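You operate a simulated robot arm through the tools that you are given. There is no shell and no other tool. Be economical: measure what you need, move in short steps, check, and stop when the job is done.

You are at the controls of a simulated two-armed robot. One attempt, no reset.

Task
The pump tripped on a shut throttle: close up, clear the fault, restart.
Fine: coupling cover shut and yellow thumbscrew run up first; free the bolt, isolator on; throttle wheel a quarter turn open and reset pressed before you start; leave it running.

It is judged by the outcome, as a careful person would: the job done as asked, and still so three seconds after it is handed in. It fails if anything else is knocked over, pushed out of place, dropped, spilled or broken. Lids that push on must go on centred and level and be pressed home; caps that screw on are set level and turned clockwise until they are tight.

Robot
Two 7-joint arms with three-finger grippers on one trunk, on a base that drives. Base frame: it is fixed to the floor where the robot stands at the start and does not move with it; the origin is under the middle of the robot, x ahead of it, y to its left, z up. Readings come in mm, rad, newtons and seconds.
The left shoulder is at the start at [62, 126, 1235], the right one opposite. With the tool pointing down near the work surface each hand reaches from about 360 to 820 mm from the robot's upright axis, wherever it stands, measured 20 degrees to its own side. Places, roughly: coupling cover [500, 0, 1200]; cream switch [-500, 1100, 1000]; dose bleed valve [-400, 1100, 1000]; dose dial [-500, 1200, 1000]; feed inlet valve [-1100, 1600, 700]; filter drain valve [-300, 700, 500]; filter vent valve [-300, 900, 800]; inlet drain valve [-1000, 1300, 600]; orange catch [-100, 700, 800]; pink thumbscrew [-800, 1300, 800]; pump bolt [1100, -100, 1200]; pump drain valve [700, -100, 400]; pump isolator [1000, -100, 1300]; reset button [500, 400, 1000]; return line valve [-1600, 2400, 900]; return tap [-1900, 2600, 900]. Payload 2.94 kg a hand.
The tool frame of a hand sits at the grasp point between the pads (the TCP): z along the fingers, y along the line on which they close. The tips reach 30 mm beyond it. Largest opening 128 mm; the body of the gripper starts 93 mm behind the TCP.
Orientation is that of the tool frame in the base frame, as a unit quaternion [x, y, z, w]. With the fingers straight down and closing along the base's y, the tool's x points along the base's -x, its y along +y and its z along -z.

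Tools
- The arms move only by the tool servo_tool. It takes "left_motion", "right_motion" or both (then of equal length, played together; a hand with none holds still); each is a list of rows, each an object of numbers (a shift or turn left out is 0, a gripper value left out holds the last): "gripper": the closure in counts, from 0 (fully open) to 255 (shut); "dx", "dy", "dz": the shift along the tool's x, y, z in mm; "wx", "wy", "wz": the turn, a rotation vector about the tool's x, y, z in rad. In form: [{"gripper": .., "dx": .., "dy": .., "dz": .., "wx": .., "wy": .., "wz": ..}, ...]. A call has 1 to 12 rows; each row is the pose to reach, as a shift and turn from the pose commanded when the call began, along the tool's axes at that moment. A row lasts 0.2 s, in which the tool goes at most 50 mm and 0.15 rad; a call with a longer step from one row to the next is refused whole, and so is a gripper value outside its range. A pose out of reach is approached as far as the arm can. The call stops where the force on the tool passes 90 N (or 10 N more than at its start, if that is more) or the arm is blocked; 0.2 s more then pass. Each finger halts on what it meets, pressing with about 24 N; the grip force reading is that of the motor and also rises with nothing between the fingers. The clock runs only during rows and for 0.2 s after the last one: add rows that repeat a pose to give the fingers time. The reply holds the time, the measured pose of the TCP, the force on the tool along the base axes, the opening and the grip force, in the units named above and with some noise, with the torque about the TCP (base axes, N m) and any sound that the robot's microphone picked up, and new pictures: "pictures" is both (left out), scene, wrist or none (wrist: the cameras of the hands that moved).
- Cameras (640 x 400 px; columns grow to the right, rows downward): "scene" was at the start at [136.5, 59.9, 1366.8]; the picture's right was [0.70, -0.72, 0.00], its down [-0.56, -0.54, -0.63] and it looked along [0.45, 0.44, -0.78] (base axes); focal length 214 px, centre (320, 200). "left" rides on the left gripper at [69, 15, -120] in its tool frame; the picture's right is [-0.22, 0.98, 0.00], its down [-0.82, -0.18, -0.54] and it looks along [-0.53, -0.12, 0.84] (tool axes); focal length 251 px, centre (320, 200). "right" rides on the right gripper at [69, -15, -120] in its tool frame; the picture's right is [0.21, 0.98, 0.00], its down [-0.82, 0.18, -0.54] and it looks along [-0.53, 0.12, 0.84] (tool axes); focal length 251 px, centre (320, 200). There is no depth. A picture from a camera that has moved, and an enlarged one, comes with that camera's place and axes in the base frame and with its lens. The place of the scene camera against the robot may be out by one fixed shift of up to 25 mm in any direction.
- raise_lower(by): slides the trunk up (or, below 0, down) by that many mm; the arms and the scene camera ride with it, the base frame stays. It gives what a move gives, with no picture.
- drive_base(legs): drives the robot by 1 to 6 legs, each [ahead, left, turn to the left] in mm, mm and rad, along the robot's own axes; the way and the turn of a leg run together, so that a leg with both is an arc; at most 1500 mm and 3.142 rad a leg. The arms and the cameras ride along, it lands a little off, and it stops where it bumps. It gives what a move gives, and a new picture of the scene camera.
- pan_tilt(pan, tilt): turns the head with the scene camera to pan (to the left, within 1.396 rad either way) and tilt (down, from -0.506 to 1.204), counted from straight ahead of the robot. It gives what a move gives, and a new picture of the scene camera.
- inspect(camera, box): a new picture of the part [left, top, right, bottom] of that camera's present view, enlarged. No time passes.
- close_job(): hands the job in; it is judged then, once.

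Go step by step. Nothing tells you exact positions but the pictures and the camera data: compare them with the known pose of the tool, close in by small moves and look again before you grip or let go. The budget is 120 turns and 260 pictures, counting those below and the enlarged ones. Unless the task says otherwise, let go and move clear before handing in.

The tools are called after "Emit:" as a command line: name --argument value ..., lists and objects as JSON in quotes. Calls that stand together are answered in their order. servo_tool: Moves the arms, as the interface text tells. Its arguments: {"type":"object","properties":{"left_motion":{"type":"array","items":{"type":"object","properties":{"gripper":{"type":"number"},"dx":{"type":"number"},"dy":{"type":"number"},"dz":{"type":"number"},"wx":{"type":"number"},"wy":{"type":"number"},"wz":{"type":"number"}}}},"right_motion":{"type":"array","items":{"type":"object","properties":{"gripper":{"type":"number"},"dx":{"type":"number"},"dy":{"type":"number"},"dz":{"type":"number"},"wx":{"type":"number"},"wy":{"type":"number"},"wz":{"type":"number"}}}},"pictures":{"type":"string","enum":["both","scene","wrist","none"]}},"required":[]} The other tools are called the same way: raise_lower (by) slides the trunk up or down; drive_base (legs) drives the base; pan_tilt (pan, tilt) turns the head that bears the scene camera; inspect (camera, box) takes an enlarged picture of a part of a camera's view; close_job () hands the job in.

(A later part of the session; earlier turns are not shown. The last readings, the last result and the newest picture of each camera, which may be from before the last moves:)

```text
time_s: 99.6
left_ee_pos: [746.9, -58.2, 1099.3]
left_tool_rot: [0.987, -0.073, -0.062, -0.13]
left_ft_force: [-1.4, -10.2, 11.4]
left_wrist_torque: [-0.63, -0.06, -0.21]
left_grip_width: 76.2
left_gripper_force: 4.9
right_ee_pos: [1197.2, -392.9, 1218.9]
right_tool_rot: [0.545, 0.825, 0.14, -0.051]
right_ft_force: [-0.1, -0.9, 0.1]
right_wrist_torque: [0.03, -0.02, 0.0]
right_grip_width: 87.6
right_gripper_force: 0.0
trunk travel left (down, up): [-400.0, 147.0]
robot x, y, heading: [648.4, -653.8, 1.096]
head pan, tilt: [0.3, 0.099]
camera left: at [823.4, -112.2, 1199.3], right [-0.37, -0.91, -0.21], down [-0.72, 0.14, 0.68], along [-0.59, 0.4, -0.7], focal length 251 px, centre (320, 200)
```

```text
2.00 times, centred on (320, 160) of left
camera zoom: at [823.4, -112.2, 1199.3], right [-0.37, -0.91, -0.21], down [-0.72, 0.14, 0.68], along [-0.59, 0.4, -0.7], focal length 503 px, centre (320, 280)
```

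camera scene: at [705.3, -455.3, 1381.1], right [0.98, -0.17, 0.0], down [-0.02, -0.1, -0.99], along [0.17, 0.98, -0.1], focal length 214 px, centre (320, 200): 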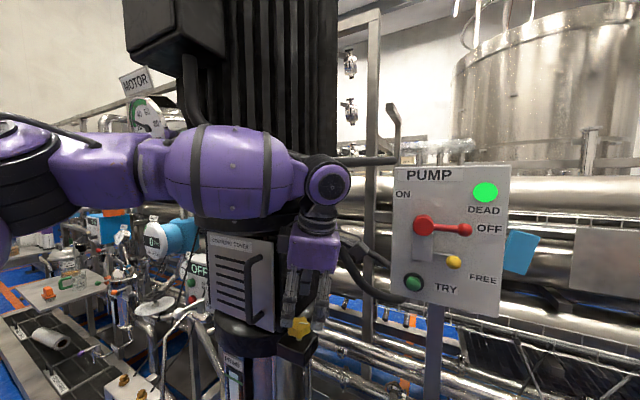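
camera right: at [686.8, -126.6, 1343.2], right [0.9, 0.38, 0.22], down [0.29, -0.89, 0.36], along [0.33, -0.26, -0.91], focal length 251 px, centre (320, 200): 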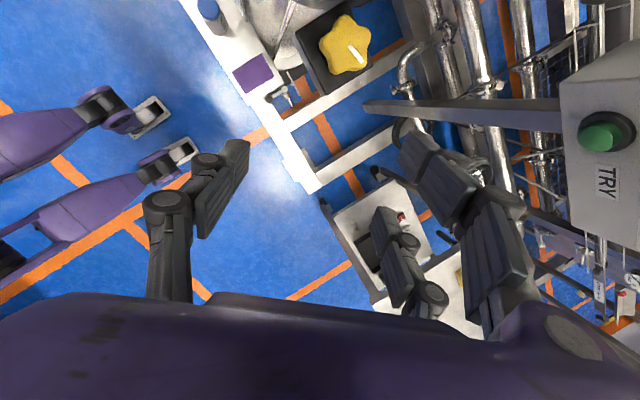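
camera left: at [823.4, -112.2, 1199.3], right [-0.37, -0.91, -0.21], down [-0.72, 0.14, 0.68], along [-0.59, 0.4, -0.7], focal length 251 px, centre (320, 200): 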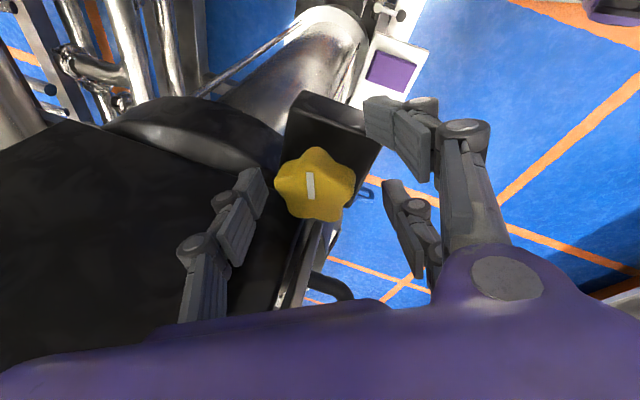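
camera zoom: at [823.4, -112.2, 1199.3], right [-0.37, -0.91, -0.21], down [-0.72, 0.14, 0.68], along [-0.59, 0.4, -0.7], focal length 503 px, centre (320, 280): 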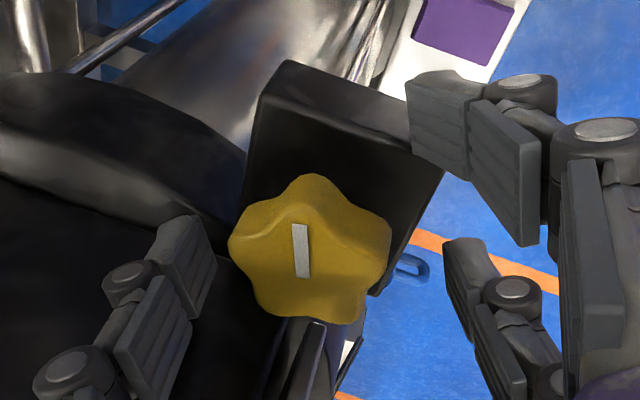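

One finger brushes the lantern lightly (15 N). I roll the hand clockwise 0.3 rad about its axis, lifted slightly, then close on the knob.

Emit:
servo_tool --left_motion '[{"dz": -12}, {"dz": -12, "wz": 0.14}, {"dz": -12, "wz": 0.28}, {"dz": -6, "wz": 0.35}, {"dz": 2, "wz": 0.35, "gripper": 150}, {"dz": 4, "wz": 0.35, "gripper": 200}, {"dz": 4, "wz": 0.35, "gripper": 230}, {"dz": 4, "wz": 0.35, "gripper": 230}]' --pictures "wrist"

Emit:
inspect --camera "left" --box '[160, 60, 480, 260]'

```text
time_s: 101.4
left_ee_pos: [741.3, -63.1, 1100.0]
left_tool_rot: [0.959, -0.244, -0.084, -0.116]
left_ft_force: [-17.1, -42.3, 38.4]
left_wrist_torque: [-2.65, 0.31, -1.0]
left_grip_width: 63.4
left_gripper_force: 23.9
right_ee_pos: [1193.9, -397.7, 1221.4]
right_tool_rot: [0.546, 0.824, 0.144, -0.051]
right_ft_force: [-0.4, -0.1, -1.0]
right_wrist_torque: [-0.06, 0.01, -0.03]
right_grip_width: 87.9
right_gripper_force: 0.1
trunk travel left (down, up): [-400.0, 147.0]
robot x, y, heading: [643.8, -655.1, 1.09]
head pan, tilt: [0.3, 0.099]
camera left: at [806.2, -138.1, 1196.7], right [-0.66, -0.74, -0.13], down [-0.57, 0.38, 0.73], along [-0.49, 0.56, -0.67], focal length 251 px, centre (320, 200)
```

left: 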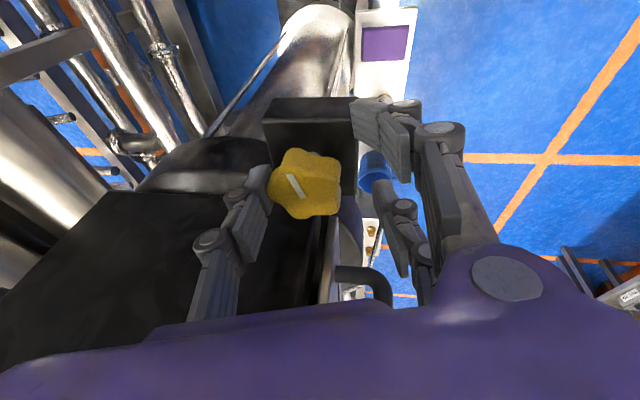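

```text
2.00 times, centred on (320, 160) of left
camera zoom: at [806.2, -138.1, 1196.7], right [-0.66, -0.74, -0.13], down [-0.57, 0.38, 0.73], along [-0.49, 0.56, -0.67], focal length 503 px, centre (320, 280)
```

zoom: 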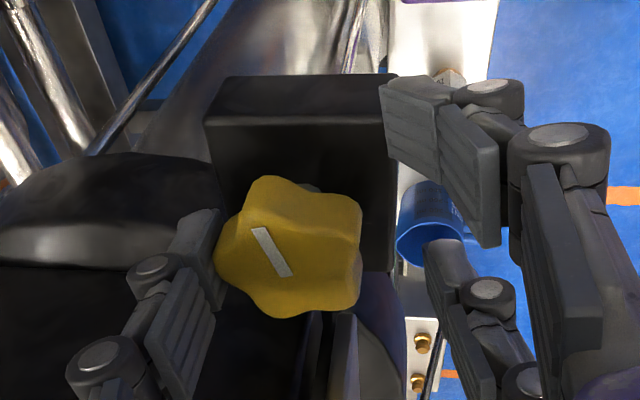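

Still blocked on the lantern side: one finger's bulk doesn't fit there. The earlier right-hand orientation fit the knob; only its camera side hit, which a steeper tilt cures. I release the left hand, withdraw it, pull the right in, and turn the base to face the knob from the right.

Emit:
servo_tool --left_motion '[{"gripper": 100, "dz": -5}, {"gripper": 100, "dz": -30}, {"dz": -65}, {"dz": -100}, {"dz": -120, "dy": 35}, {"dz": -130, "dy": 75}, {"dz": -130, "dy": 115}, {"dz": -130, "dy": 150}]' --right_motion '[{"dx": -10, "dy": -12, "dz": -5}, {"dx": -20, "dy": -24, "dz": -10}, {"dx": -30, "dy": -36, "dz": -15}, {"dx": -40, "dy": -48, "dz": -19}, {"dx": -50, "dy": -60, "dz": -24}, {"dx": -60, "dy": -72, "dz": -29}, {"dx": -70, "dy": -85, "dz": -33}, {"dx": -78, "dy": -96, "dz": -38}]' --pictures "none"

Emit:
drive_base --legs '[[0, 0, 0.4]]'

Emit:
pan_tilt --pan 0.0 --tilt 0.5

```text
time_s: 103.2
left_ee_pos: [684.8, -216.8, 1194.5]
left_tool_rot: [0.959, -0.243, -0.085, -0.117]
left_ft_force: [0.1, 0.3, -0.6]
left_wrist_torque: [0.02, -0.02, -0.01]
left_grip_width: 78.0
left_gripper_force: 0.2
right_ee_pos: [1136.4, -505.6, 1219.2]
right_tool_rot: [0.546, 0.824, 0.141, -0.049]
right_ft_force: [-0.5, -0.4, -0.4]
right_wrist_torque: [0.02, 0.02, 0.0]
right_grip_width: 87.9
right_gripper_force: 0.0
trunk travel left (down, up): [-400.0, 147.0]
robot x, y, heading: [642.8, -655.6, 1.093]
head pan, tilt: [0.3, 0.099]
```

```text
time_s: 104.8
left_ee_pos: [513.3, -234.1, 1192.8]
left_tool_rot: [0.988, -0.049, -0.106, -0.098]
left_ft_force: [0.1, -0.7, 0.0]
left_wrist_torque: [-0.04, 0.0, -0.02]
left_grip_width: 77.9
left_gripper_force: 0.1
right_ee_pos: [1040.7, -325.2, 1218.9]
right_tool_rot: [0.371, 0.917, 0.127, -0.076]
right_ft_force: [0.0, -0.5, 0.8]
right_wrist_torque: [0.0, 0.01, 0.03]
right_grip_width: 88.2
right_gripper_force: 0.1
trunk travel left (down, up): [-400.0, 147.0]
robot x, y, heading: [646.3, -651.9, 1.495]
head pan, tilt: [0.3, 0.099]
camera scene: at [626.4, -446.3, 1381.5], right [0.98, 0.22, 0.0], down [0.02, -0.1, -1.0], along [-0.22, 0.97, -0.1], focal length 214 px, centre (320, 200)
```

scene: 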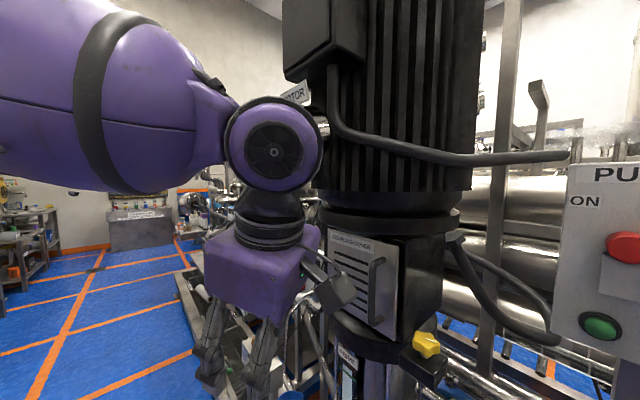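

```text
time_s: 105.7
left_ee_pos: [512.3, -236.2, 1193.3]
left_tool_rot: [0.988, -0.049, -0.106, -0.096]
left_ft_force: [0.4, -0.4, 0.5]
left_wrist_torque: [-0.02, 0.02, 0.01]
left_grip_width: 77.8
left_gripper_force: 0.0
right_ee_pos: [1040.4, -326.9, 1218.8]
right_tool_rot: [0.371, 0.917, 0.126, -0.076]
right_ft_force: [0.1, 0.0, 1.0]
right_wrist_torque: [-0.01, -0.01, 0.02]
right_grip_width: 87.8
right_gripper_force: 0.1
trunk travel left (down, up): [-400.0, 147.0]
robot x, y, heading: [645.5, -649.9, 1.496]
head pan, tilt: [0.0, 0.499]
camera scene: at [653.7, -445.4, 1344.5], right [1.0, -0.08, 0.0], down [-0.04, -0.48, -0.88], along [0.07, 0.88, -0.48], focal length 214 px, centre (320, 200)
```

scene: 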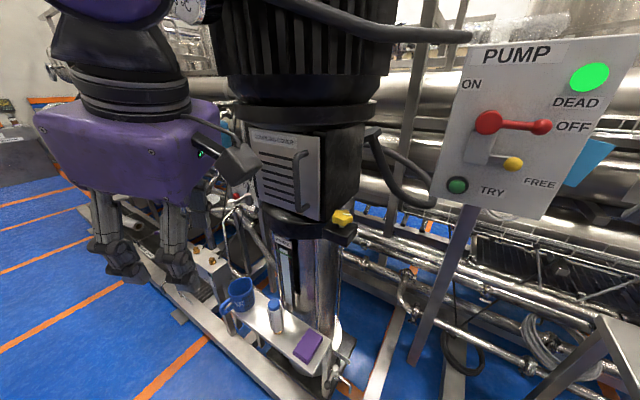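

A clear view of knob and lantern. I bring the right hand across with more tilt (wrist to the right), fingers' pair at the far side.

Emit:
servo_tool --right_motion '[{"dx": 30, "dy": -23, "dz": 7, "wx": 0.04, "wy": 0.094, "gripper": 118}, {"dx": 60, "dy": -46, "dz": 14, "wx": 0.08, "wy": 0.187}, {"dx": 90, "dy": -69, "dz": 21, "wx": 0.12, "wy": 0.281}, {"dx": 120, "dy": -92, "dz": 28, "wx": 0.16, "wy": 0.374}, {"dx": 151, "dy": -115, "dz": 36, "wx": 0.2, "wy": 0.468}]' --pictures "both"

```text
time_s: 106.9
left_ee_pos: [512.2, -234.9, 1192.5]
left_tool_rot: [0.988, -0.049, -0.106, -0.097]
left_ft_force: [0.1, 0.3, -0.5]
left_wrist_torque: [0.0, -0.02, 0.03]
left_grip_width: 78.0
left_gripper_force: 0.1
right_ee_pos: [847.0, -295.3, 1203.7]
right_tool_rot: [0.323, 0.882, 0.117, -0.324]
right_ft_force: [-0.5, 0.3, 0.4]
right_wrist_torque: [0.02, 0.0, 0.01]
right_grip_width: 68.6
right_gripper_force: 0.0
trunk travel left (down, up): [-400.0, 147.0]
robot x, y, heading: [647.4, -656.8, 1.494]
head pan, tilt: [0.0, 0.499]
camera scene: at [653.0, -445.0, 1344.3], right [1.0, -0.08, 0.0], down [-0.04, -0.48, -0.88], along [0.07, 0.88, -0.48], focal length 214 px, centre (320, 200)
camera right: at [856.8, -322.7, 1339.3], right [0.51, 0.85, 0.14], down [0.86, -0.49, -0.12], along [-0.03, 0.18, -0.98], focal length 251 px, centre (320, 200)
```

scene: 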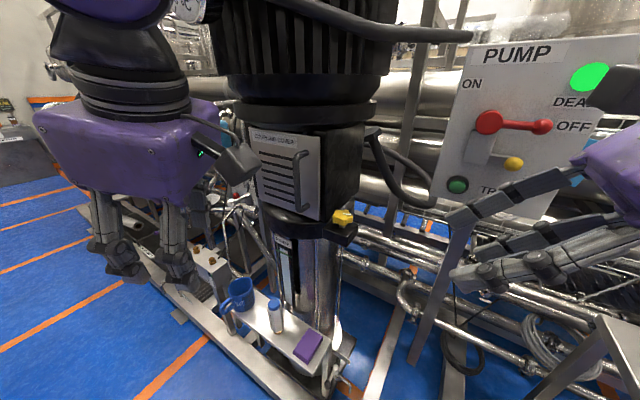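
right: 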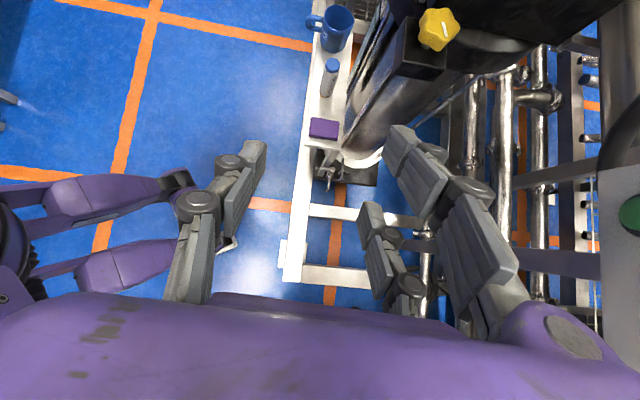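

Pose reached without strain. I move to the pre-grasp point 90 mm from the knob along this tool axis.

Emit:
servo_tool --right_motion '[{"dx": 17, "dy": 20, "dz": 26}, {"dx": 35, "dy": 41, "dz": 53}, {"dx": 52, "dy": 61, "dz": 80}, {"dx": 70, "dy": 82, "dz": 107}, {"dx": 87, "dy": 102, "dz": 133}, {"dx": 105, "dy": 123, "dz": 160}]' --pictures "both"

```text
time_s: 108.3
left_ee_pos: [511.4, -233.5, 1193.2]
left_tool_rot: [0.988, -0.049, -0.105, -0.097]
left_ft_force: [-0.7, 0.1, -0.2]
left_wrist_torque: [-0.02, -0.03, -0.02]
left_grip_width: 78.1
left_gripper_force: 0.1
right_ee_pos: [787.8, -79.9, 1146.1]
right_tool_rot: [0.323, 0.882, 0.118, -0.323]
right_ft_force: [-0.2, 0.1, 0.8]
right_wrist_torque: [-0.04, -0.03, -0.02]
right_grip_width: 68.6
right_gripper_force: 0.1
trunk travel left (down, up): [-400.0, 147.0]
robot x, y, heading: [641.9, -652.2, 1.492]
head pan, tilt: [0.0, 0.499]
camera scene: at [652.6, -443.7, 1344.1], right [1.0, -0.08, 0.0], down [-0.04, -0.48, -0.88], along [0.07, 0.87, -0.48], focal length 214 px, centre (320, 200)
camera right: at [795.8, -108.0, 1280.9], right [0.5, 0.85, 0.14], down [0.86, -0.49, -0.12], along [-0.03, 0.18, -0.98], focal length 251 px, centre (320, 200)
```

scene: 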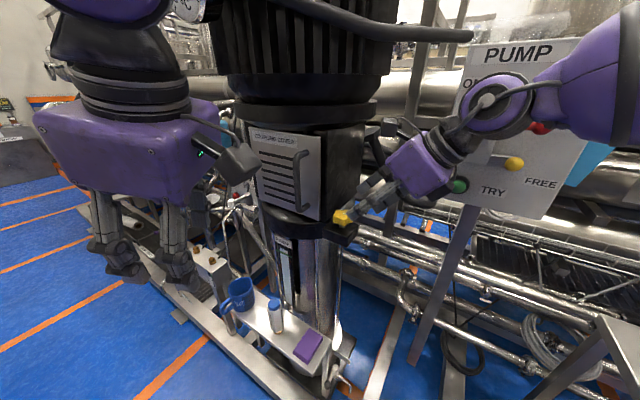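
right: 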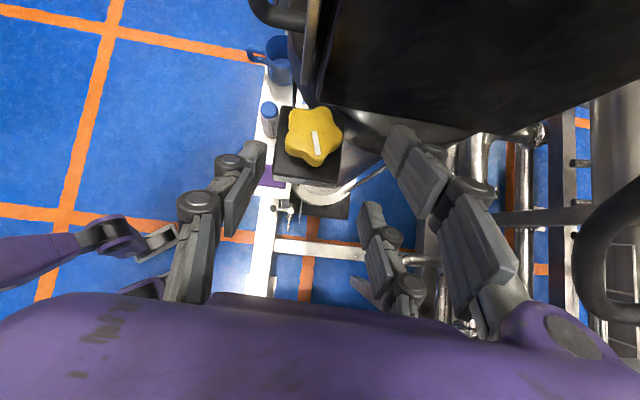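

The knob is well centred between single finger and pair, clear of the lantern. I advance 74 mm.

Emit:
servo_tool --right_motion '[{"dy": -2, "dz": 22}, {"dy": -4, "dz": 44}, {"dy": -4, "dz": 60}, {"dy": -4, "dz": 74}]' --pictures "wrist"

Emit:
inspect --camera "right" --box '[160, 60, 480, 260]'

```text
time_s: 109.3
left_ee_pos: [512.4, -233.8, 1192.8]
left_tool_rot: [0.988, -0.049, -0.106, -0.097]
left_ft_force: [-0.1, 0.2, 0.8]
left_wrist_torque: [-0.01, -0.01, 0.01]
left_grip_width: 77.7
left_gripper_force: 0.1
right_ee_pos: [749.1, -57.1, 1088.3]
right_tool_rot: [0.324, 0.881, 0.118, -0.323]
right_ft_force: [-0.3, -0.4, -1.1]
right_wrist_torque: [-0.01, -0.02, 0.02]
right_grip_width: 68.6
right_gripper_force: 0.1
trunk travel left (down, up): [-400.0, 147.0]
robot x, y, heading: [647.7, -651.7, 1.492]
head pan, tilt: [0.0, 0.499]
camera right: at [758.4, -84.4, 1223.8], right [0.51, 0.85, 0.14], down [0.86, -0.49, -0.12], along [-0.03, 0.18, -0.98], focal length 251 px, centre (320, 200)
```

right: 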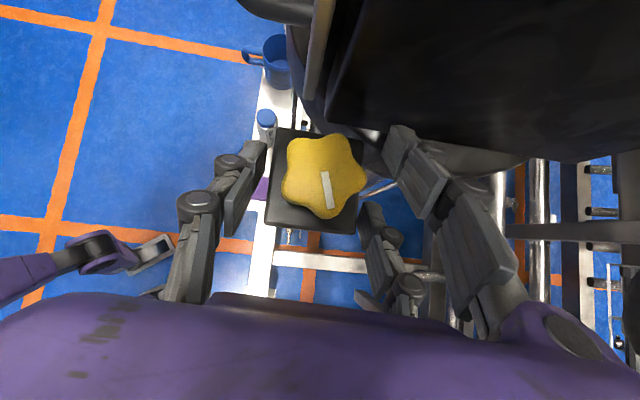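

```text
2.00 times, centred on (320, 160) of right
camera zoom: at [758.4, -84.4, 1223.8], right [0.51, 0.85, 0.14], down [0.86, -0.49, -0.12], along [-0.03, 0.18, -0.98], focal length 503 px, centre (320, 280)
```

zoom: 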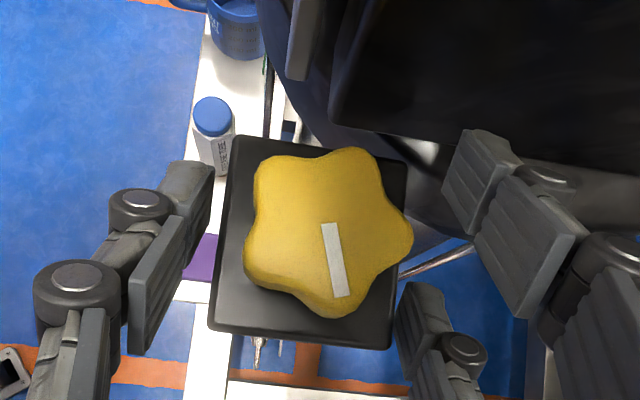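

No contact at all now. I go 6 mm deeper and close on the knob.

Emit:
servo_tool --right_motion '[{"dz": 6}, {"dz": 6, "gripper": 160}, {"dz": 6, "gripper": 200}, {"dz": 6, "gripper": 235}, {"dz": 6, "gripper": 235}]' --pictures "wrist"

Emit:
inspect --camera "right" --box '[160, 60, 480, 260]'

```text
time_s: 110.5
left_ee_pos: [512.2, -236.6, 1194.4]
left_tool_rot: [0.988, -0.048, -0.107, -0.098]
left_ft_force: [-0.3, -0.3, 0.3]
left_wrist_torque: [0.01, -0.05, -0.02]
left_grip_width: 77.8
left_gripper_force: 0.0
right_ee_pos: [746.6, -56.1, 1085.2]
right_tool_rot: [0.321, 0.883, 0.118, -0.323]
right_ft_force: [-2.4, -5.2, -0.7]
right_wrist_torque: [0.16, 0.75, 1.89]
right_grip_width: 60.6
right_gripper_force: 44.3
trunk travel left (down, up): [-400.0, 147.0]
robot x, y, heading: [647.9, -655.0, 1.493]
head pan, tilt: [0.0, 0.499]
camera right: at [755.2, -83.0, 1220.0], right [0.5, 0.85, 0.14], down [0.86, -0.49, -0.12], along [-0.03, 0.18, -0.98], focal length 251 px, centre (320, 200)
```

right: 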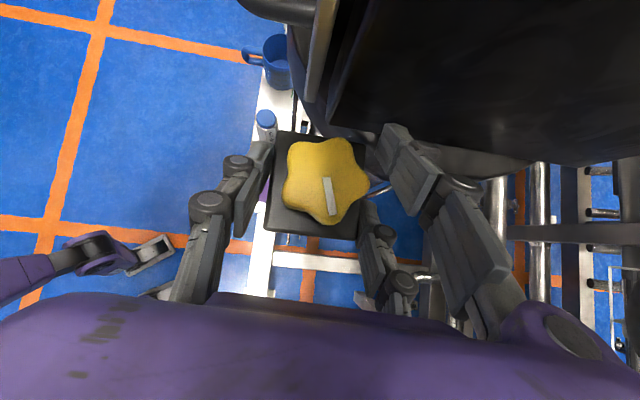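

```text
2.00 times, centred on (320, 160) of right
camera zoom: at [755.2, -83.0, 1220.0], right [0.5, 0.85, 0.14], down [0.86, -0.49, -0.12], along [-0.03, 0.18, -0.98], focal length 503 px, centre (320, 280)
```

zoom: 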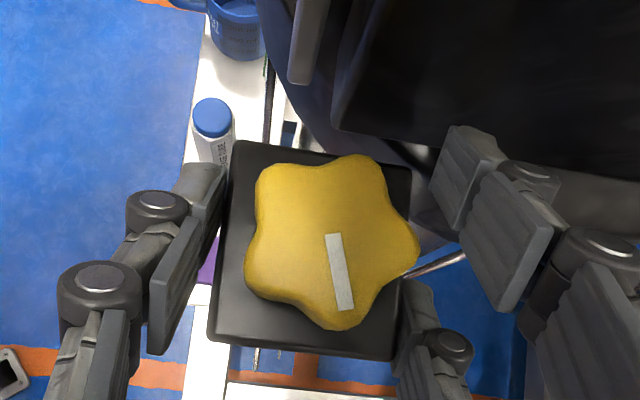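

Held firmly. I turn clockwise 0.7 rad about the vertical and watch the white mark.

Emit:
servo_tool --right_motion '[{"wx": -0.09, "wz": 0.107, "dy": -1}, {"wx": -0.18, "wz": 0.214, "dx": 1, "dy": -2, "dz": 1}, {"wx": -0.271, "wz": 0.32, "dx": 1, "dy": -3, "dz": 1}, {"wx": -0.362, "wz": 0.428, "dx": 2, "dy": -4, "dz": 1}, {"wx": -0.453, "wz": 0.535, "dx": 2, "dy": -4, "dz": 2}]' --pictures "wrist"

Emit:
inspect --camera "right" --box '[160, 60, 480, 260]'

```text
time_s: 111.7
left_ee_pos: [513.6, -245.7, 1198.9]
left_tool_rot: [0.988, -0.049, -0.107, -0.102]
left_ft_force: [0.1, 0.8, -0.1]
left_wrist_torque: [0.01, 0.01, -0.01]
left_grip_width: 77.9
left_gripper_force: 0.2
right_ee_pos: [740.2, -68.8, 1087.3]
right_tool_rot: [0.604, 0.72, 0.22, -0.263]
right_ft_force: [14.0, -72.9, 20.0]
right_wrist_torque: [-1.54, -0.53, 2.95]
right_grip_width: 72.2
right_gripper_force: 44.8
trunk travel left (down, up): [-400.0, 147.0]
robot x, y, heading: [649.5, -652.9, 1.494]
head pan, tilt: [0.0, 0.499]
camera right: at [730.4, -95.9, 1222.9], right [0.93, 0.33, 0.14], down [0.35, -0.93, -0.12], along [0.09, 0.16, -0.98], focal length 251 px, centre (320, 200)
```

right: 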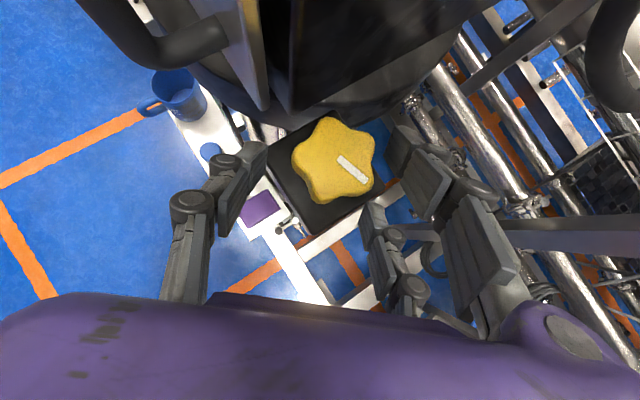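

```text
2.00 times, centred on (320, 160) of right
camera zoom: at [730.4, -95.9, 1222.9], right [0.93, 0.33, 0.14], down [0.35, -0.93, -0.12], along [0.09, 0.16, -0.98], focal length 503 px, centre (320, 280)
```

zoom: 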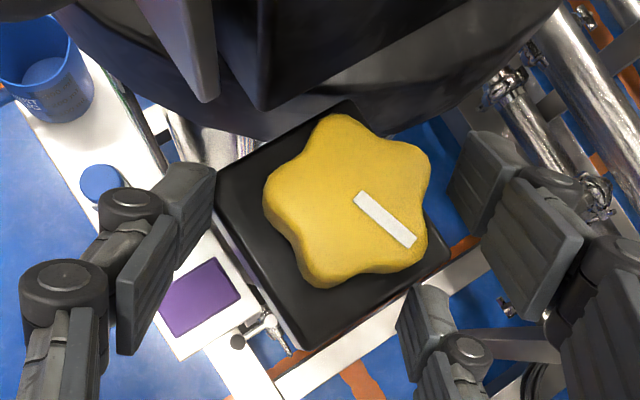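

The mark kept its place relative to the block: the fingers had only closed on the black block's edge, too deep. I open, return to the start angle and go 15 mm higher.

Emit:
servo_tool --right_motion '[{"gripper": 95}, {"gripper": 95, "dx": 9, "dy": 9, "dz": -13}, {"gripper": 105, "dx": 9, "dy": 9, "dz": -13, "wx": 0.09, "wz": -0.107}, {"gripper": 105, "dx": 9, "dy": 9, "dz": -13, "wx": 0.18, "wz": -0.214}, {"gripper": 105, "dx": 9, "dy": 9, "dz": -13, "wx": 0.271, "wz": -0.322}, {"gripper": 115, "dx": 9, "dy": 9, "dz": -13, "wx": 0.361, "wz": -0.429}, {"gripper": 115, "dx": 9, "dy": 9, "dz": -13, "wx": 0.451, "wz": -0.536}, {"gripper": 235, "dx": 9, "dy": 9, "dz": -13, "wx": 0.451, "wz": -0.536}, {"gripper": 235, "dx": 9, "dy": 9, "dz": -13, "wx": 0.451, "wz": -0.536}, {"gripper": 235, "dx": 9, "dy": 9, "dz": -13, "wx": 0.451, "wz": -0.536}]' --pictures "wrist"

Emit:
inspect --camera "right" --box '[160, 60, 480, 260]'

```text
time_s: 113.9
left_ee_pos: [513.4, -235.6, 1193.3]
left_tool_rot: [0.988, -0.049, -0.105, -0.097]
left_ft_force: [0.2, 0.2, 0.4]
left_wrist_torque: [0.04, -0.02, -0.03]
left_grip_width: 77.5
left_gripper_force: 0.0
right_ee_pos: [751.8, -52.2, 1100.1]
right_tool_rot: [0.322, 0.882, 0.118, -0.323]
right_ft_force: [1.3, 2.5, -2.2]
right_wrist_torque: [0.34, -0.09, 0.42]
right_grip_width: 50.4
right_gripper_force: 24.4
trunk travel left (down, up): [-400.0, 147.0]
robot x, y, heading: [645.7, -654.1, 1.495]
head pan, tilt: [0.0, 0.499]
camera right: at [760.5, -80.5, 1235.0], right [0.51, 0.85, 0.14], down [0.86, -0.49, -0.12], along [-0.03, 0.18, -0.98], focal length 251 px, centre (320, 200)
```

right: 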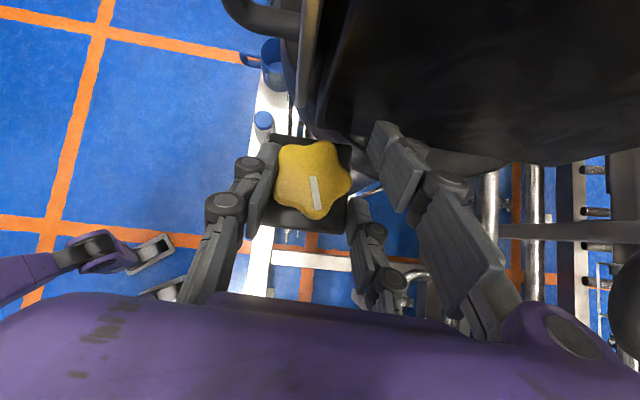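

```text
2.00 times, centred on (320, 160) of right
camera zoom: at [760.5, -80.5, 1235.0], right [0.51, 0.85, 0.14], down [0.86, -0.49, -0.12], along [-0.03, 0.18, -0.98], focal length 503 px, centre (320, 280)
```

zoom: 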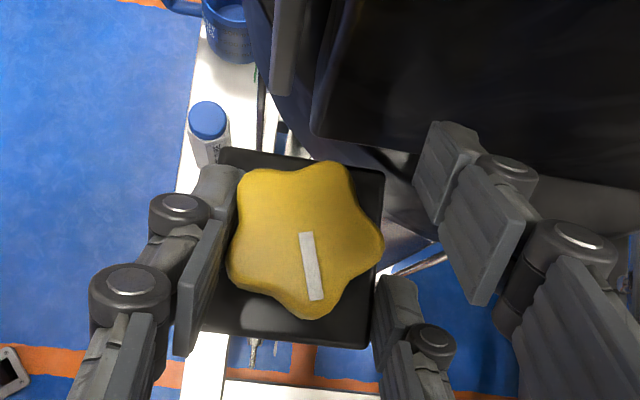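

Now the fingers are truly on the knob (50 mm). I turn clockwise again.

Emit:
servo_tool --right_motion '[{"wx": -0.09, "wz": 0.107, "dy": -1}, {"wx": -0.18, "wz": 0.214, "dy": -3}, {"wx": -0.271, "wz": 0.32, "dy": -4}, {"wx": -0.362, "wz": 0.428, "dy": -6}, {"wx": -0.453, "wz": 0.535, "dy": -7}]' --pictures "wrist"

Emit:
inspect --camera "right" --box '[160, 60, 480, 260]'

```text
time_s: 115.1
left_ee_pos: [516.1, -229.7, 1190.9]
left_tool_rot: [0.988, -0.05, -0.107, -0.095]
left_ft_force: [-0.4, -0.2, -0.7]
left_wrist_torque: [-0.03, 0.0, -0.01]
left_grip_width: 77.9
left_gripper_force: 0.1
right_ee_pos: [755.0, -52.1, 1098.4]
right_tool_rot: [0.61, 0.714, 0.224, -0.259]
right_ft_force: [21.0, 38.9, -2.9]
right_wrist_torque: [1.05, -1.12, 1.05]
right_grip_width: 61.9
right_gripper_force: 24.1
trunk travel left (down, up): [-400.0, 147.0]
robot x, y, heading: [646.5, -650.8, 1.495]
head pan, tilt: [0.0, 0.499]
camera right: at [742.3, -78.8, 1232.6], right [0.94, 0.31, 0.14], down [0.33, -0.94, -0.12], along [0.1, 0.16, -0.98], focal length 251 px, centre (320, 200)
```

right: 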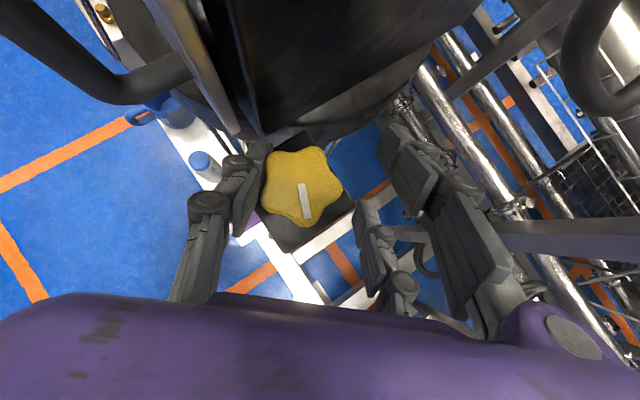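

```text
2.00 times, centred on (320, 160) of right
camera zoom: at [742.3, -78.8, 1232.6], right [0.94, 0.31, 0.14], down [0.33, -0.94, -0.12], along [0.1, 0.16, -0.98], focal length 503 px, centre (320, 280)
```

zoom: 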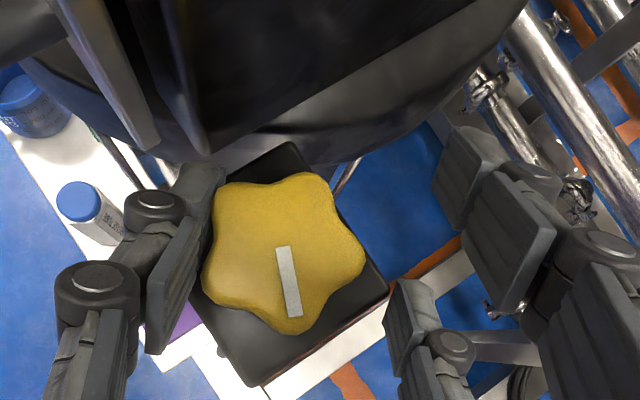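

It turned with the hand (the mark stayed with the fingers). I re-grip: open, swing back, close, and turn again.

Emit:
servo_tool --right_motion '[{"gripper": 105}, {"gripper": 105, "dz": -4}, {"gripper": 105, "dz": -4, "dy": 1, "wx": 0.092, "wz": -0.109}, {"gripper": 108, "dz": -4, "dy": 2, "wx": 0.184, "wz": -0.218}, {"gripper": 108, "dz": -4, "dy": 3, "wx": 0.276, "wz": -0.327}, {"gripper": 110, "dz": -4, "dy": 4, "wx": 0.368, "wz": -0.436}, {"gripper": 110, "dz": -2, "dy": 4, "wx": 0.46, "wz": -0.545}, {"gripper": 110, "dz": 0, "dy": 4, "wx": 0.548, "wz": -0.651}, {"gripper": 235, "dz": 0, "dy": 4, "wx": 0.548, "wz": -0.651}, {"gripper": 235, "dz": 0, "dy": 4, "wx": 0.548, "wz": -0.651}, {"gripper": 235, "dz": 0, "dy": 4, "wx": 0.548, "wz": -0.651}]' --pictures "wrist"

Emit:
inspect --camera "right" --box '[160, 60, 480, 260]'

```text
time_s: 117.5
left_ee_pos: [517.8, -233.5, 1193.0]
left_tool_rot: [0.988, -0.049, -0.108, -0.096]
left_ft_force: [-0.4, 0.5, 0.0]
left_wrist_torque: [-0.01, 0.01, -0.04]
left_grip_width: 77.9
left_gripper_force: 0.0
right_ee_pos: [757.6, -52.9, 1100.7]
right_tool_rot: [0.258, 0.902, 0.1, -0.331]
right_ft_force: [32.2, 23.7, 13.8]
right_wrist_torque: [0.91, -1.47, 0.62]
right_grip_width: 62.7
right_gripper_force: 24.6
trunk travel left (down, up): [-400.0, 147.0]
robot x, y, heading: [647.5, -651.2, 1.496]
head pan, tilt: [0.0, 0.499]
camera right: at [771.0, -80.3, 1235.2], right [0.38, 0.91, 0.15], down [0.92, -0.36, -0.12], along [-0.06, 0.18, -0.98], focal length 251 px, centre (320, 200)
```

right: 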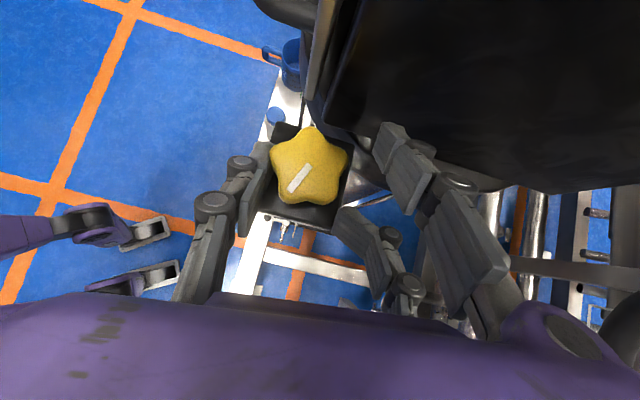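

```text
2.00 times, centred on (320, 160) of right
camera zoom: at [771.0, -80.3, 1235.2], right [0.38, 0.91, 0.15], down [0.92, -0.36, -0.12], along [-0.06, 0.18, -0.98], focal length 503 px, centre (320, 280)
```

zoom: 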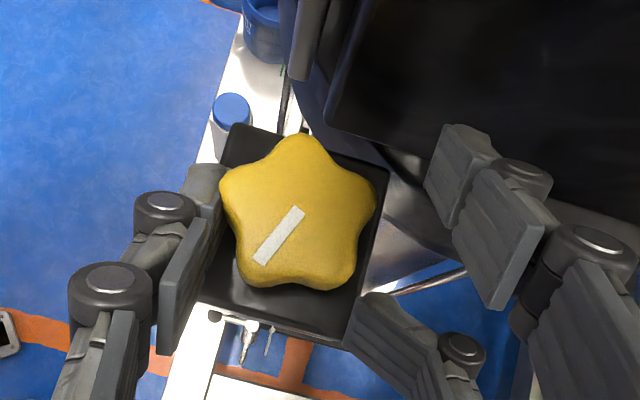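

The mark shows the knob advanced about 45° and stayed. One finger tip is catching the block, so I re-close 6 mm higher and turn again.

Emit:
servo_tool --right_motion '[{"gripper": 110}, {"gripper": 110, "dx": 4, "dz": -5, "dy": -3}, {"gripper": 235, "dx": 4, "dz": -5, "dy": -3}, {"gripper": 235, "dx": 4, "dz": -5, "dy": -3}, {"gripper": 235, "dx": 4, "dz": -5, "dy": -3}, {"dx": 4, "dz": -5, "dy": -4, "wx": -0.09, "wz": 0.107}, {"dx": 4, "dz": -5, "dy": -5, "wx": -0.18, "wz": 0.214}, {"dx": 4, "dz": -5, "dy": -6, "wx": -0.271, "wz": 0.32}, {"dx": 4, "dz": -5, "dy": -7, "wx": -0.362, "wz": 0.428}, {"dx": 4, "dz": -5, "dy": -8, "wx": -0.453, "wz": 0.535}]' --pictures "wrist"

Emit:
inspect --camera "right" --box '[160, 60, 480, 260]'

```text
time_s: 119.7
left_ee_pos: [510.8, -234.8, 1194.0]
left_tool_rot: [0.989, -0.048, -0.105, -0.096]
left_ft_force: [-0.3, 0.2, -0.6]
left_wrist_torque: [-0.06, -0.03, -0.03]
left_grip_width: 77.5
left_gripper_force: 0.1
right_ee_pos: [744.7, -61.2, 1112.4]
right_tool_rot: [0.547, 0.759, 0.21, -0.283]
right_ft_force: [-1.6, 27.1, 45.8]
right_wrist_torque: [0.84, -1.4, 0.45]
right_grip_width: 39.2
right_gripper_force: 44.5
trunk travel left (down, up): [-400.0, 147.0]
robot x, y, heading: [646.4, -653.4, 1.495]
head pan, tilt: [0.0, 0.499]
camera right: at [738.3, -91.9, 1248.0], right [0.88, 0.46, 0.15], down [0.48, -0.87, -0.13], along [0.07, 0.19, -0.98], focal length 251 px, centre (320, 200)
```

right: 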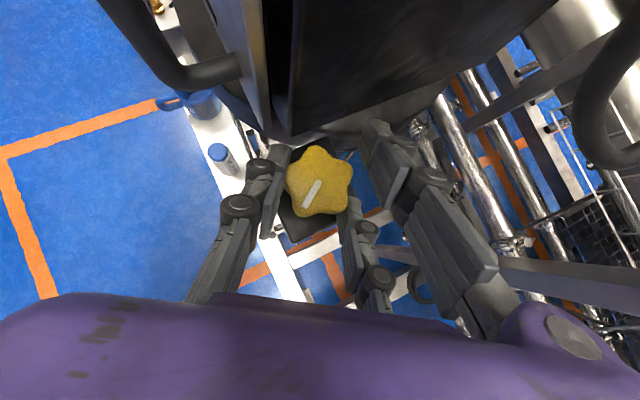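

```text
2.00 times, centred on (320, 160) of right
camera zoom: at [738.3, -91.9, 1248.0], right [0.88, 0.46, 0.15], down [0.48, -0.87, -0.13], along [0.07, 0.19, -0.98], focal length 503 px, centre (320, 280)
```

zoom: 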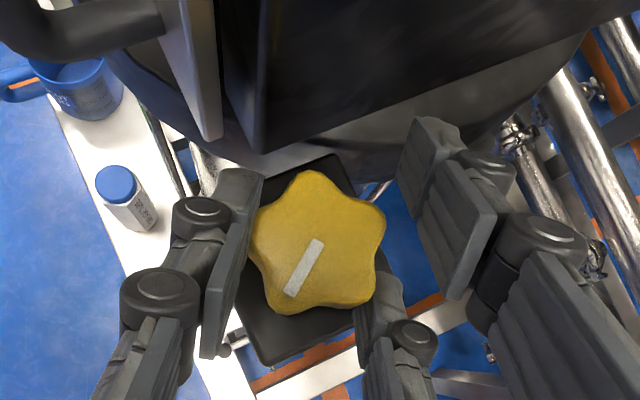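

The knob turned further, though the fingers began riding over its top as I'd drifted off-centre. I recentre, swing back, re-grip at the good height and turn again.

Emit:
servo_tool --right_motion '[{"gripper": 108}, {"gripper": 108, "dx": 3, "dy": 4}, {"gripper": 108, "dx": 5, "dy": 6, "wx": 0.093, "wz": -0.106}, {"gripper": 108, "dx": 5, "dy": 9, "wx": 0.186, "wz": -0.212}, {"gripper": 108, "dx": 5, "dy": 9, "dz": 3, "wx": 0.279, "wz": -0.318}, {"gripper": 108, "dx": 5, "dy": 9, "dz": 7, "wx": 0.372, "wy": 0.005, "wz": -0.424}, {"gripper": 108, "dx": 5, "dy": 9, "dz": 10, "wx": 0.372, "wy": 0.005, "wz": -0.424}, {"gripper": 235, "dx": 5, "dy": 9, "dz": 10, "wx": 0.372, "wy": 0.005, "wz": -0.424}, {"gripper": 235, "dx": 5, "dy": 9, "dz": 10, "wx": 0.372, "wy": 0.005, "wz": -0.424}, {"gripper": 235, "dx": 5, "dy": 9, "dz": 10, "wx": 0.372, "wy": 0.005, "wz": -0.424}]' --pictures "wrist"

Emit:
inspect --camera "right" --box '[160, 60, 480, 260]'

```text
time_s: 121.9
left_ee_pos: [511.3, -235.4, 1193.2]
left_tool_rot: [0.988, -0.05, -0.107, -0.099]
left_ft_force: [0.0, 0.0, 0.4]
left_wrist_torque: [-0.02, 0.05, 0.0]
left_grip_width: 77.9
left_gripper_force: 0.1
right_ee_pos: [752.6, -53.5, 1101.6]
right_tool_rot: [0.317, 0.882, 0.115, -0.328]
right_ft_force: [-2.2, -0.6, 0.7]
right_wrist_torque: [0.34, -0.28, 0.31]
right_grip_width: 50.1
right_gripper_force: 24.3
trunk travel left (down, up): [-400.0, 147.0]
robot x, y, heading: [649.1, -652.7, 1.497]
head pan, tilt: [0.0, 0.499]
camera right: at [763.2, -81.2, 1237.1], right [0.49, 0.86, 0.14], down [0.87, -0.48, -0.12], along [-0.04, 0.18, -0.98], focal length 251 px, centre (320, 200)
```

right: 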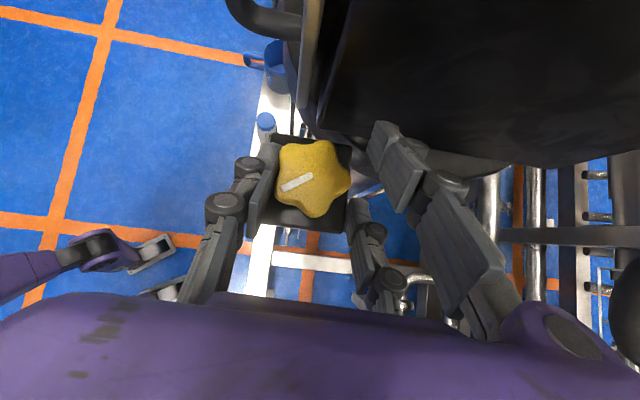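

```text
2.00 times, centred on (320, 160) of right
camera zoom: at [763.2, -81.2, 1237.1], right [0.49, 0.86, 0.14], down [0.87, -0.48, -0.12], along [-0.04, 0.18, -0.98], focal length 503 px, centre (320, 280)
```

zoom: 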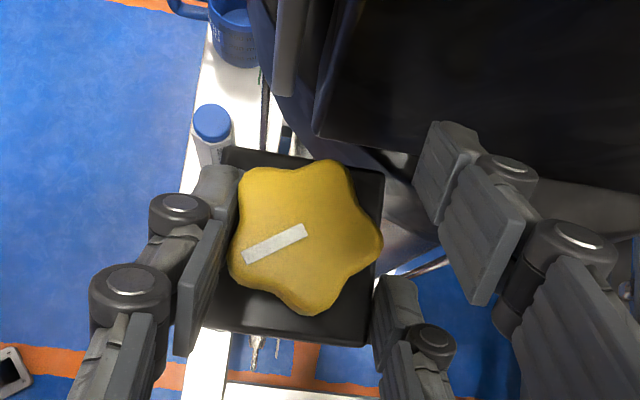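

Same clean grip as the first time (knob has turned 75° in all). I turn again.

Emit:
servo_tool --right_motion '[{"wx": -0.09, "wz": 0.107, "dy": -1}, {"wx": -0.18, "wz": 0.214, "dy": -2}, {"wx": -0.271, "wz": 0.32, "dy": -3}, {"wx": -0.362, "wz": 0.428, "dy": -4}, {"wx": -0.453, "wz": 0.535, "dy": -5}, {"wx": -0.5, "wz": 0.59, "dy": -5}]' --pictures "wrist"

Emit:
inspect --camera "right" --box '[160, 60, 480, 260]'

```text
time_s: 123.3
left_ee_pos: [513.3, -236.7, 1193.0]
left_tool_rot: [0.988, -0.049, -0.107, -0.097]
left_ft_force: [-0.2, -1.0, 1.0]
left_wrist_torque: [0.11, 0.04, -0.07]
left_grip_width: 77.6
left_gripper_force: 0.2
right_ee_pos: [752.4, -60.6, 1098.6]
right_tool_rot: [0.631, 0.697, 0.226, -0.255]
right_ft_force: [10.9, 6.7, -5.2]
right_wrist_torque: [0.09, -0.47, -0.07]
right_grip_width: 56.7
right_gripper_force: 24.3
trunk travel left (down, up): [-400.0, 147.0]
robot x, y, heading: [648.2, -652.7, 1.486]
head pan, tilt: [0.0, 0.499]
camera right: at [741.0, -85.7, 1233.8], right [0.96, 0.26, 0.13], down [0.28, -0.95, -0.11], along [0.09, 0.14, -0.99], focal length 251 px, centre (320, 200)
```

right: 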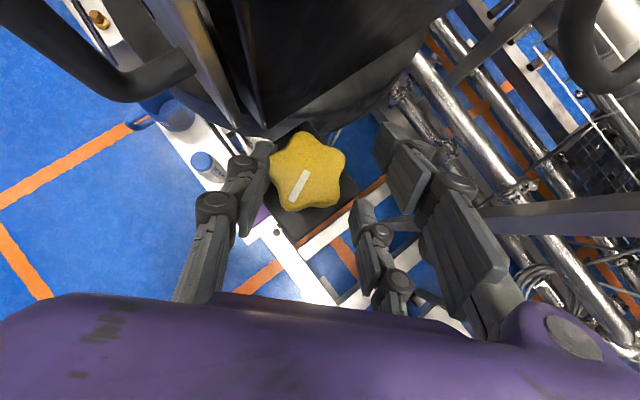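

```text
2.00 times, centred on (320, 160) of right
camera zoom: at [741.0, -85.7, 1233.8], right [0.96, 0.26, 0.13], down [0.28, -0.95, -0.11], along [0.09, 0.14, -0.99], focal length 503 px, centre (320, 280)
```

zoom: 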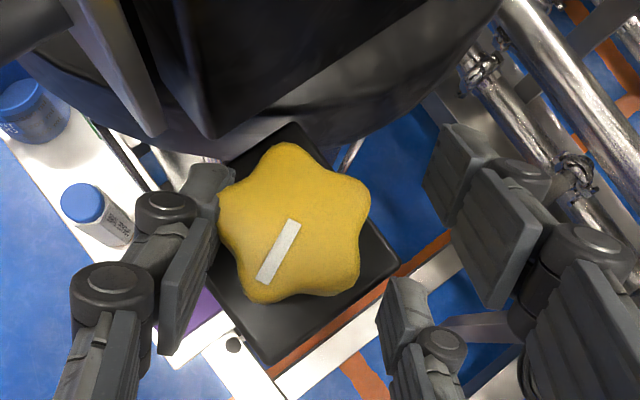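

The mark moved only about 7° this time while the fingers slid over the lobes: it seems to have gone tight. I re-grip once more to confirm with a short firm turn.

Emit:
servo_tool --right_motion '[{"gripper": 108}, {"gripper": 108, "dz": -3, "dy": 2}, {"gripper": 108, "dz": -3, "dy": 3, "wx": 0.09, "wz": -0.107}, {"gripper": 108, "dz": -3, "dy": 4, "wx": 0.18, "wz": -0.214}, {"gripper": 108, "dz": -2, "dy": 5, "wx": 0.271, "wz": -0.32}, {"gripper": 108, "dz": 0, "dy": 5, "wx": 0.362, "wz": -0.428}, {"gripper": 108, "dy": 5, "wx": 0.453, "wz": -0.535}, {"gripper": 240, "dy": 5, "wx": 0.453, "wz": -0.535}, {"gripper": 255, "dy": 5, "wx": 0.453, "wz": -0.535}, {"gripper": 255, "dy": 5, "wx": 0.453, "wz": -0.535}]' --pictures "wrist"

Emit:
servo_tool --right_motion '[{"wx": -0.09, "wz": 0.107, "dy": -1}, {"wx": -0.18, "wz": 0.214, "dy": -1}, {"wx": -0.271, "wz": 0.32, "dy": -2}]' --pictures "wrist"

```text
time_s: 125.5
left_ee_pos: [512.9, -234.8, 1192.7]
left_tool_rot: [0.988, -0.049, -0.107, -0.097]
left_ft_force: [0.3, -0.4, 0.1]
left_wrist_torque: [0.03, 0.01, 0.0]
left_grip_width: 77.9
left_gripper_force: 0.0
right_ee_pos: [755.7, -55.2, 1102.0]
right_tool_rot: [0.35, 0.87, 0.128, -0.323]
right_ft_force: [6.5, 5.7, 0.6]
right_wrist_torque: [0.66, -0.33, 0.77]
right_grip_width: 52.5
right_gripper_force: 23.9
trunk travel left (down, up): [-400.0, 147.0]
robot x, y, heading: [645.4, -653.1, 1.496]
head pan, tilt: [0.0, 0.499]
camera right: at [763.4, -83.6, 1237.2], right [0.56, 0.82, 0.14], down [0.83, -0.54, -0.12], along [-0.03, 0.18, -0.98], focal length 251 px, centre (320, 200)
```

right: 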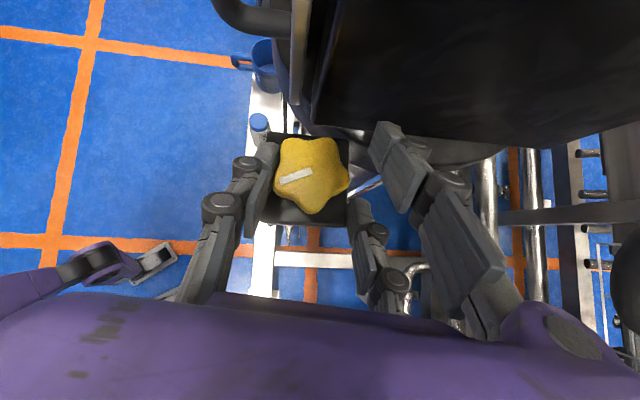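

```text
time_s: 126.3
left_ee_pos: [512.5, -230.1, 1191.1]
left_tool_rot: [0.989, -0.049, -0.105, -0.094]
left_ft_force: [-0.3, -0.4, 0.1]
left_wrist_torque: [0.05, 0.02, -0.01]
left_grip_width: 77.8
left_gripper_force: 0.1
right_ee_pos: [753.7, -50.4, 1099.2]
right_tool_rot: [0.522, 0.779, 0.191, -0.288]
right_ft_force: [-0.2, 40.3, -2.3]
right_wrist_torque: [1.75, -0.48, 1.09]
right_grip_width: 60.8
right_gripper_force: 24.1
trunk travel left (down, up): [-400.0, 147.0]
robot x, y, heading: [645.3, -654.6, 1.492]
head pan, tilt: [0.0, 0.499]
camera right: at [749.8, -80.2, 1235.6], right [0.84, 0.52, 0.14], down [0.54, -0.83, -0.12], along [0.05, 0.18, -0.98], focal length 251 px, centre (320, 200)
```

right: 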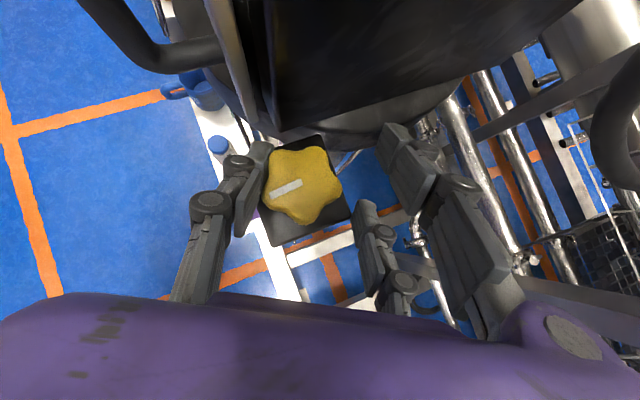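

The mark moved along with the hand this time (about 100° in total now), so it isn't tight yet. I keep going: back-swing, re-grip and turn in one call.

Emit:
servo_tool --right_motion '[{"gripper": 108, "dy": 0}, {"gripper": 108, "wx": 0.092, "wz": -0.105, "dz": -2}, {"gripper": 108, "wx": 0.184, "wz": -0.21, "dz": -2}, {"gripper": 108, "wx": 0.276, "wz": -0.315, "dz": -2}, {"gripper": 108, "wx": 0.34, "wz": -0.39}, {"gripper": 255, "wx": 0.34, "wz": -0.39}, {"gripper": 255, "wx": 0.34, "wz": -0.39}, {"wx": 0.25, "wz": -0.285}, {"wx": 0.16, "wz": -0.18}, {"wx": 0.07, "wz": -0.08}, {"wx": -0.02, "wz": 0.025}, {"wx": -0.11, "wz": 0.13}]' --pictures "wrist"

Emit:
inspect --camera "right" --box '[160, 60, 480, 260]'

```text
time_s: 128.9
left_ee_pos: [514.2, -232.8, 1192.7]
left_tool_rot: [0.988, -0.049, -0.107, -0.096]
left_ft_force: [-0.8, -0.1, 0.9]
left_wrist_torque: [0.03, -0.01, -0.02]
left_grip_width: 78.0
left_gripper_force: 0.0
right_ee_pos: [755.9, -56.4, 1099.7]
right_tool_rot: [0.589, 0.732, 0.213, -0.268]
right_ft_force: [5.6, 19.4, -5.1]
right_wrist_torque: [0.85, -0.38, 1.22]
right_grip_width: 62.0
right_gripper_force: 23.9
trunk travel left (down, up): [-400.0, 147.0]
robot x, y, heading: [646.1, -655.2, 1.492]
head pan, tilt: [0.0, 0.499]
camera right: at [746.1, -82.9, 1234.5], right [0.92, 0.37, 0.13], down [0.39, -0.91, -0.12], along [0.08, 0.16, -0.98], focal length 251 px, centre (320, 200)
```

right: 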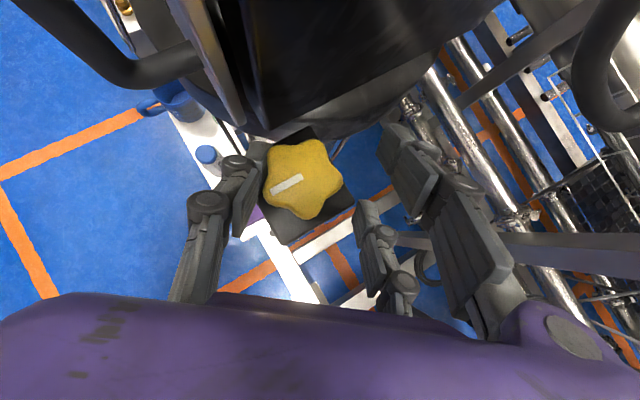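

```text
2.00 times, centred on (320, 160) of right
camera zoom: at [746.1, -82.9, 1234.5], right [0.92, 0.37, 0.13], down [0.39, -0.91, -0.12], along [0.08, 0.16, -0.98], focal length 503 px, centre (320, 280)
```

zoom: 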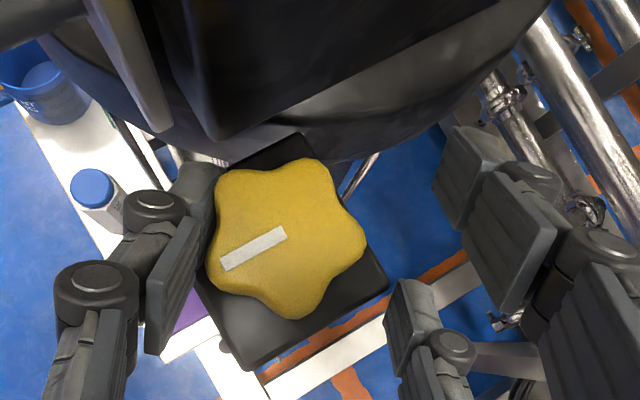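

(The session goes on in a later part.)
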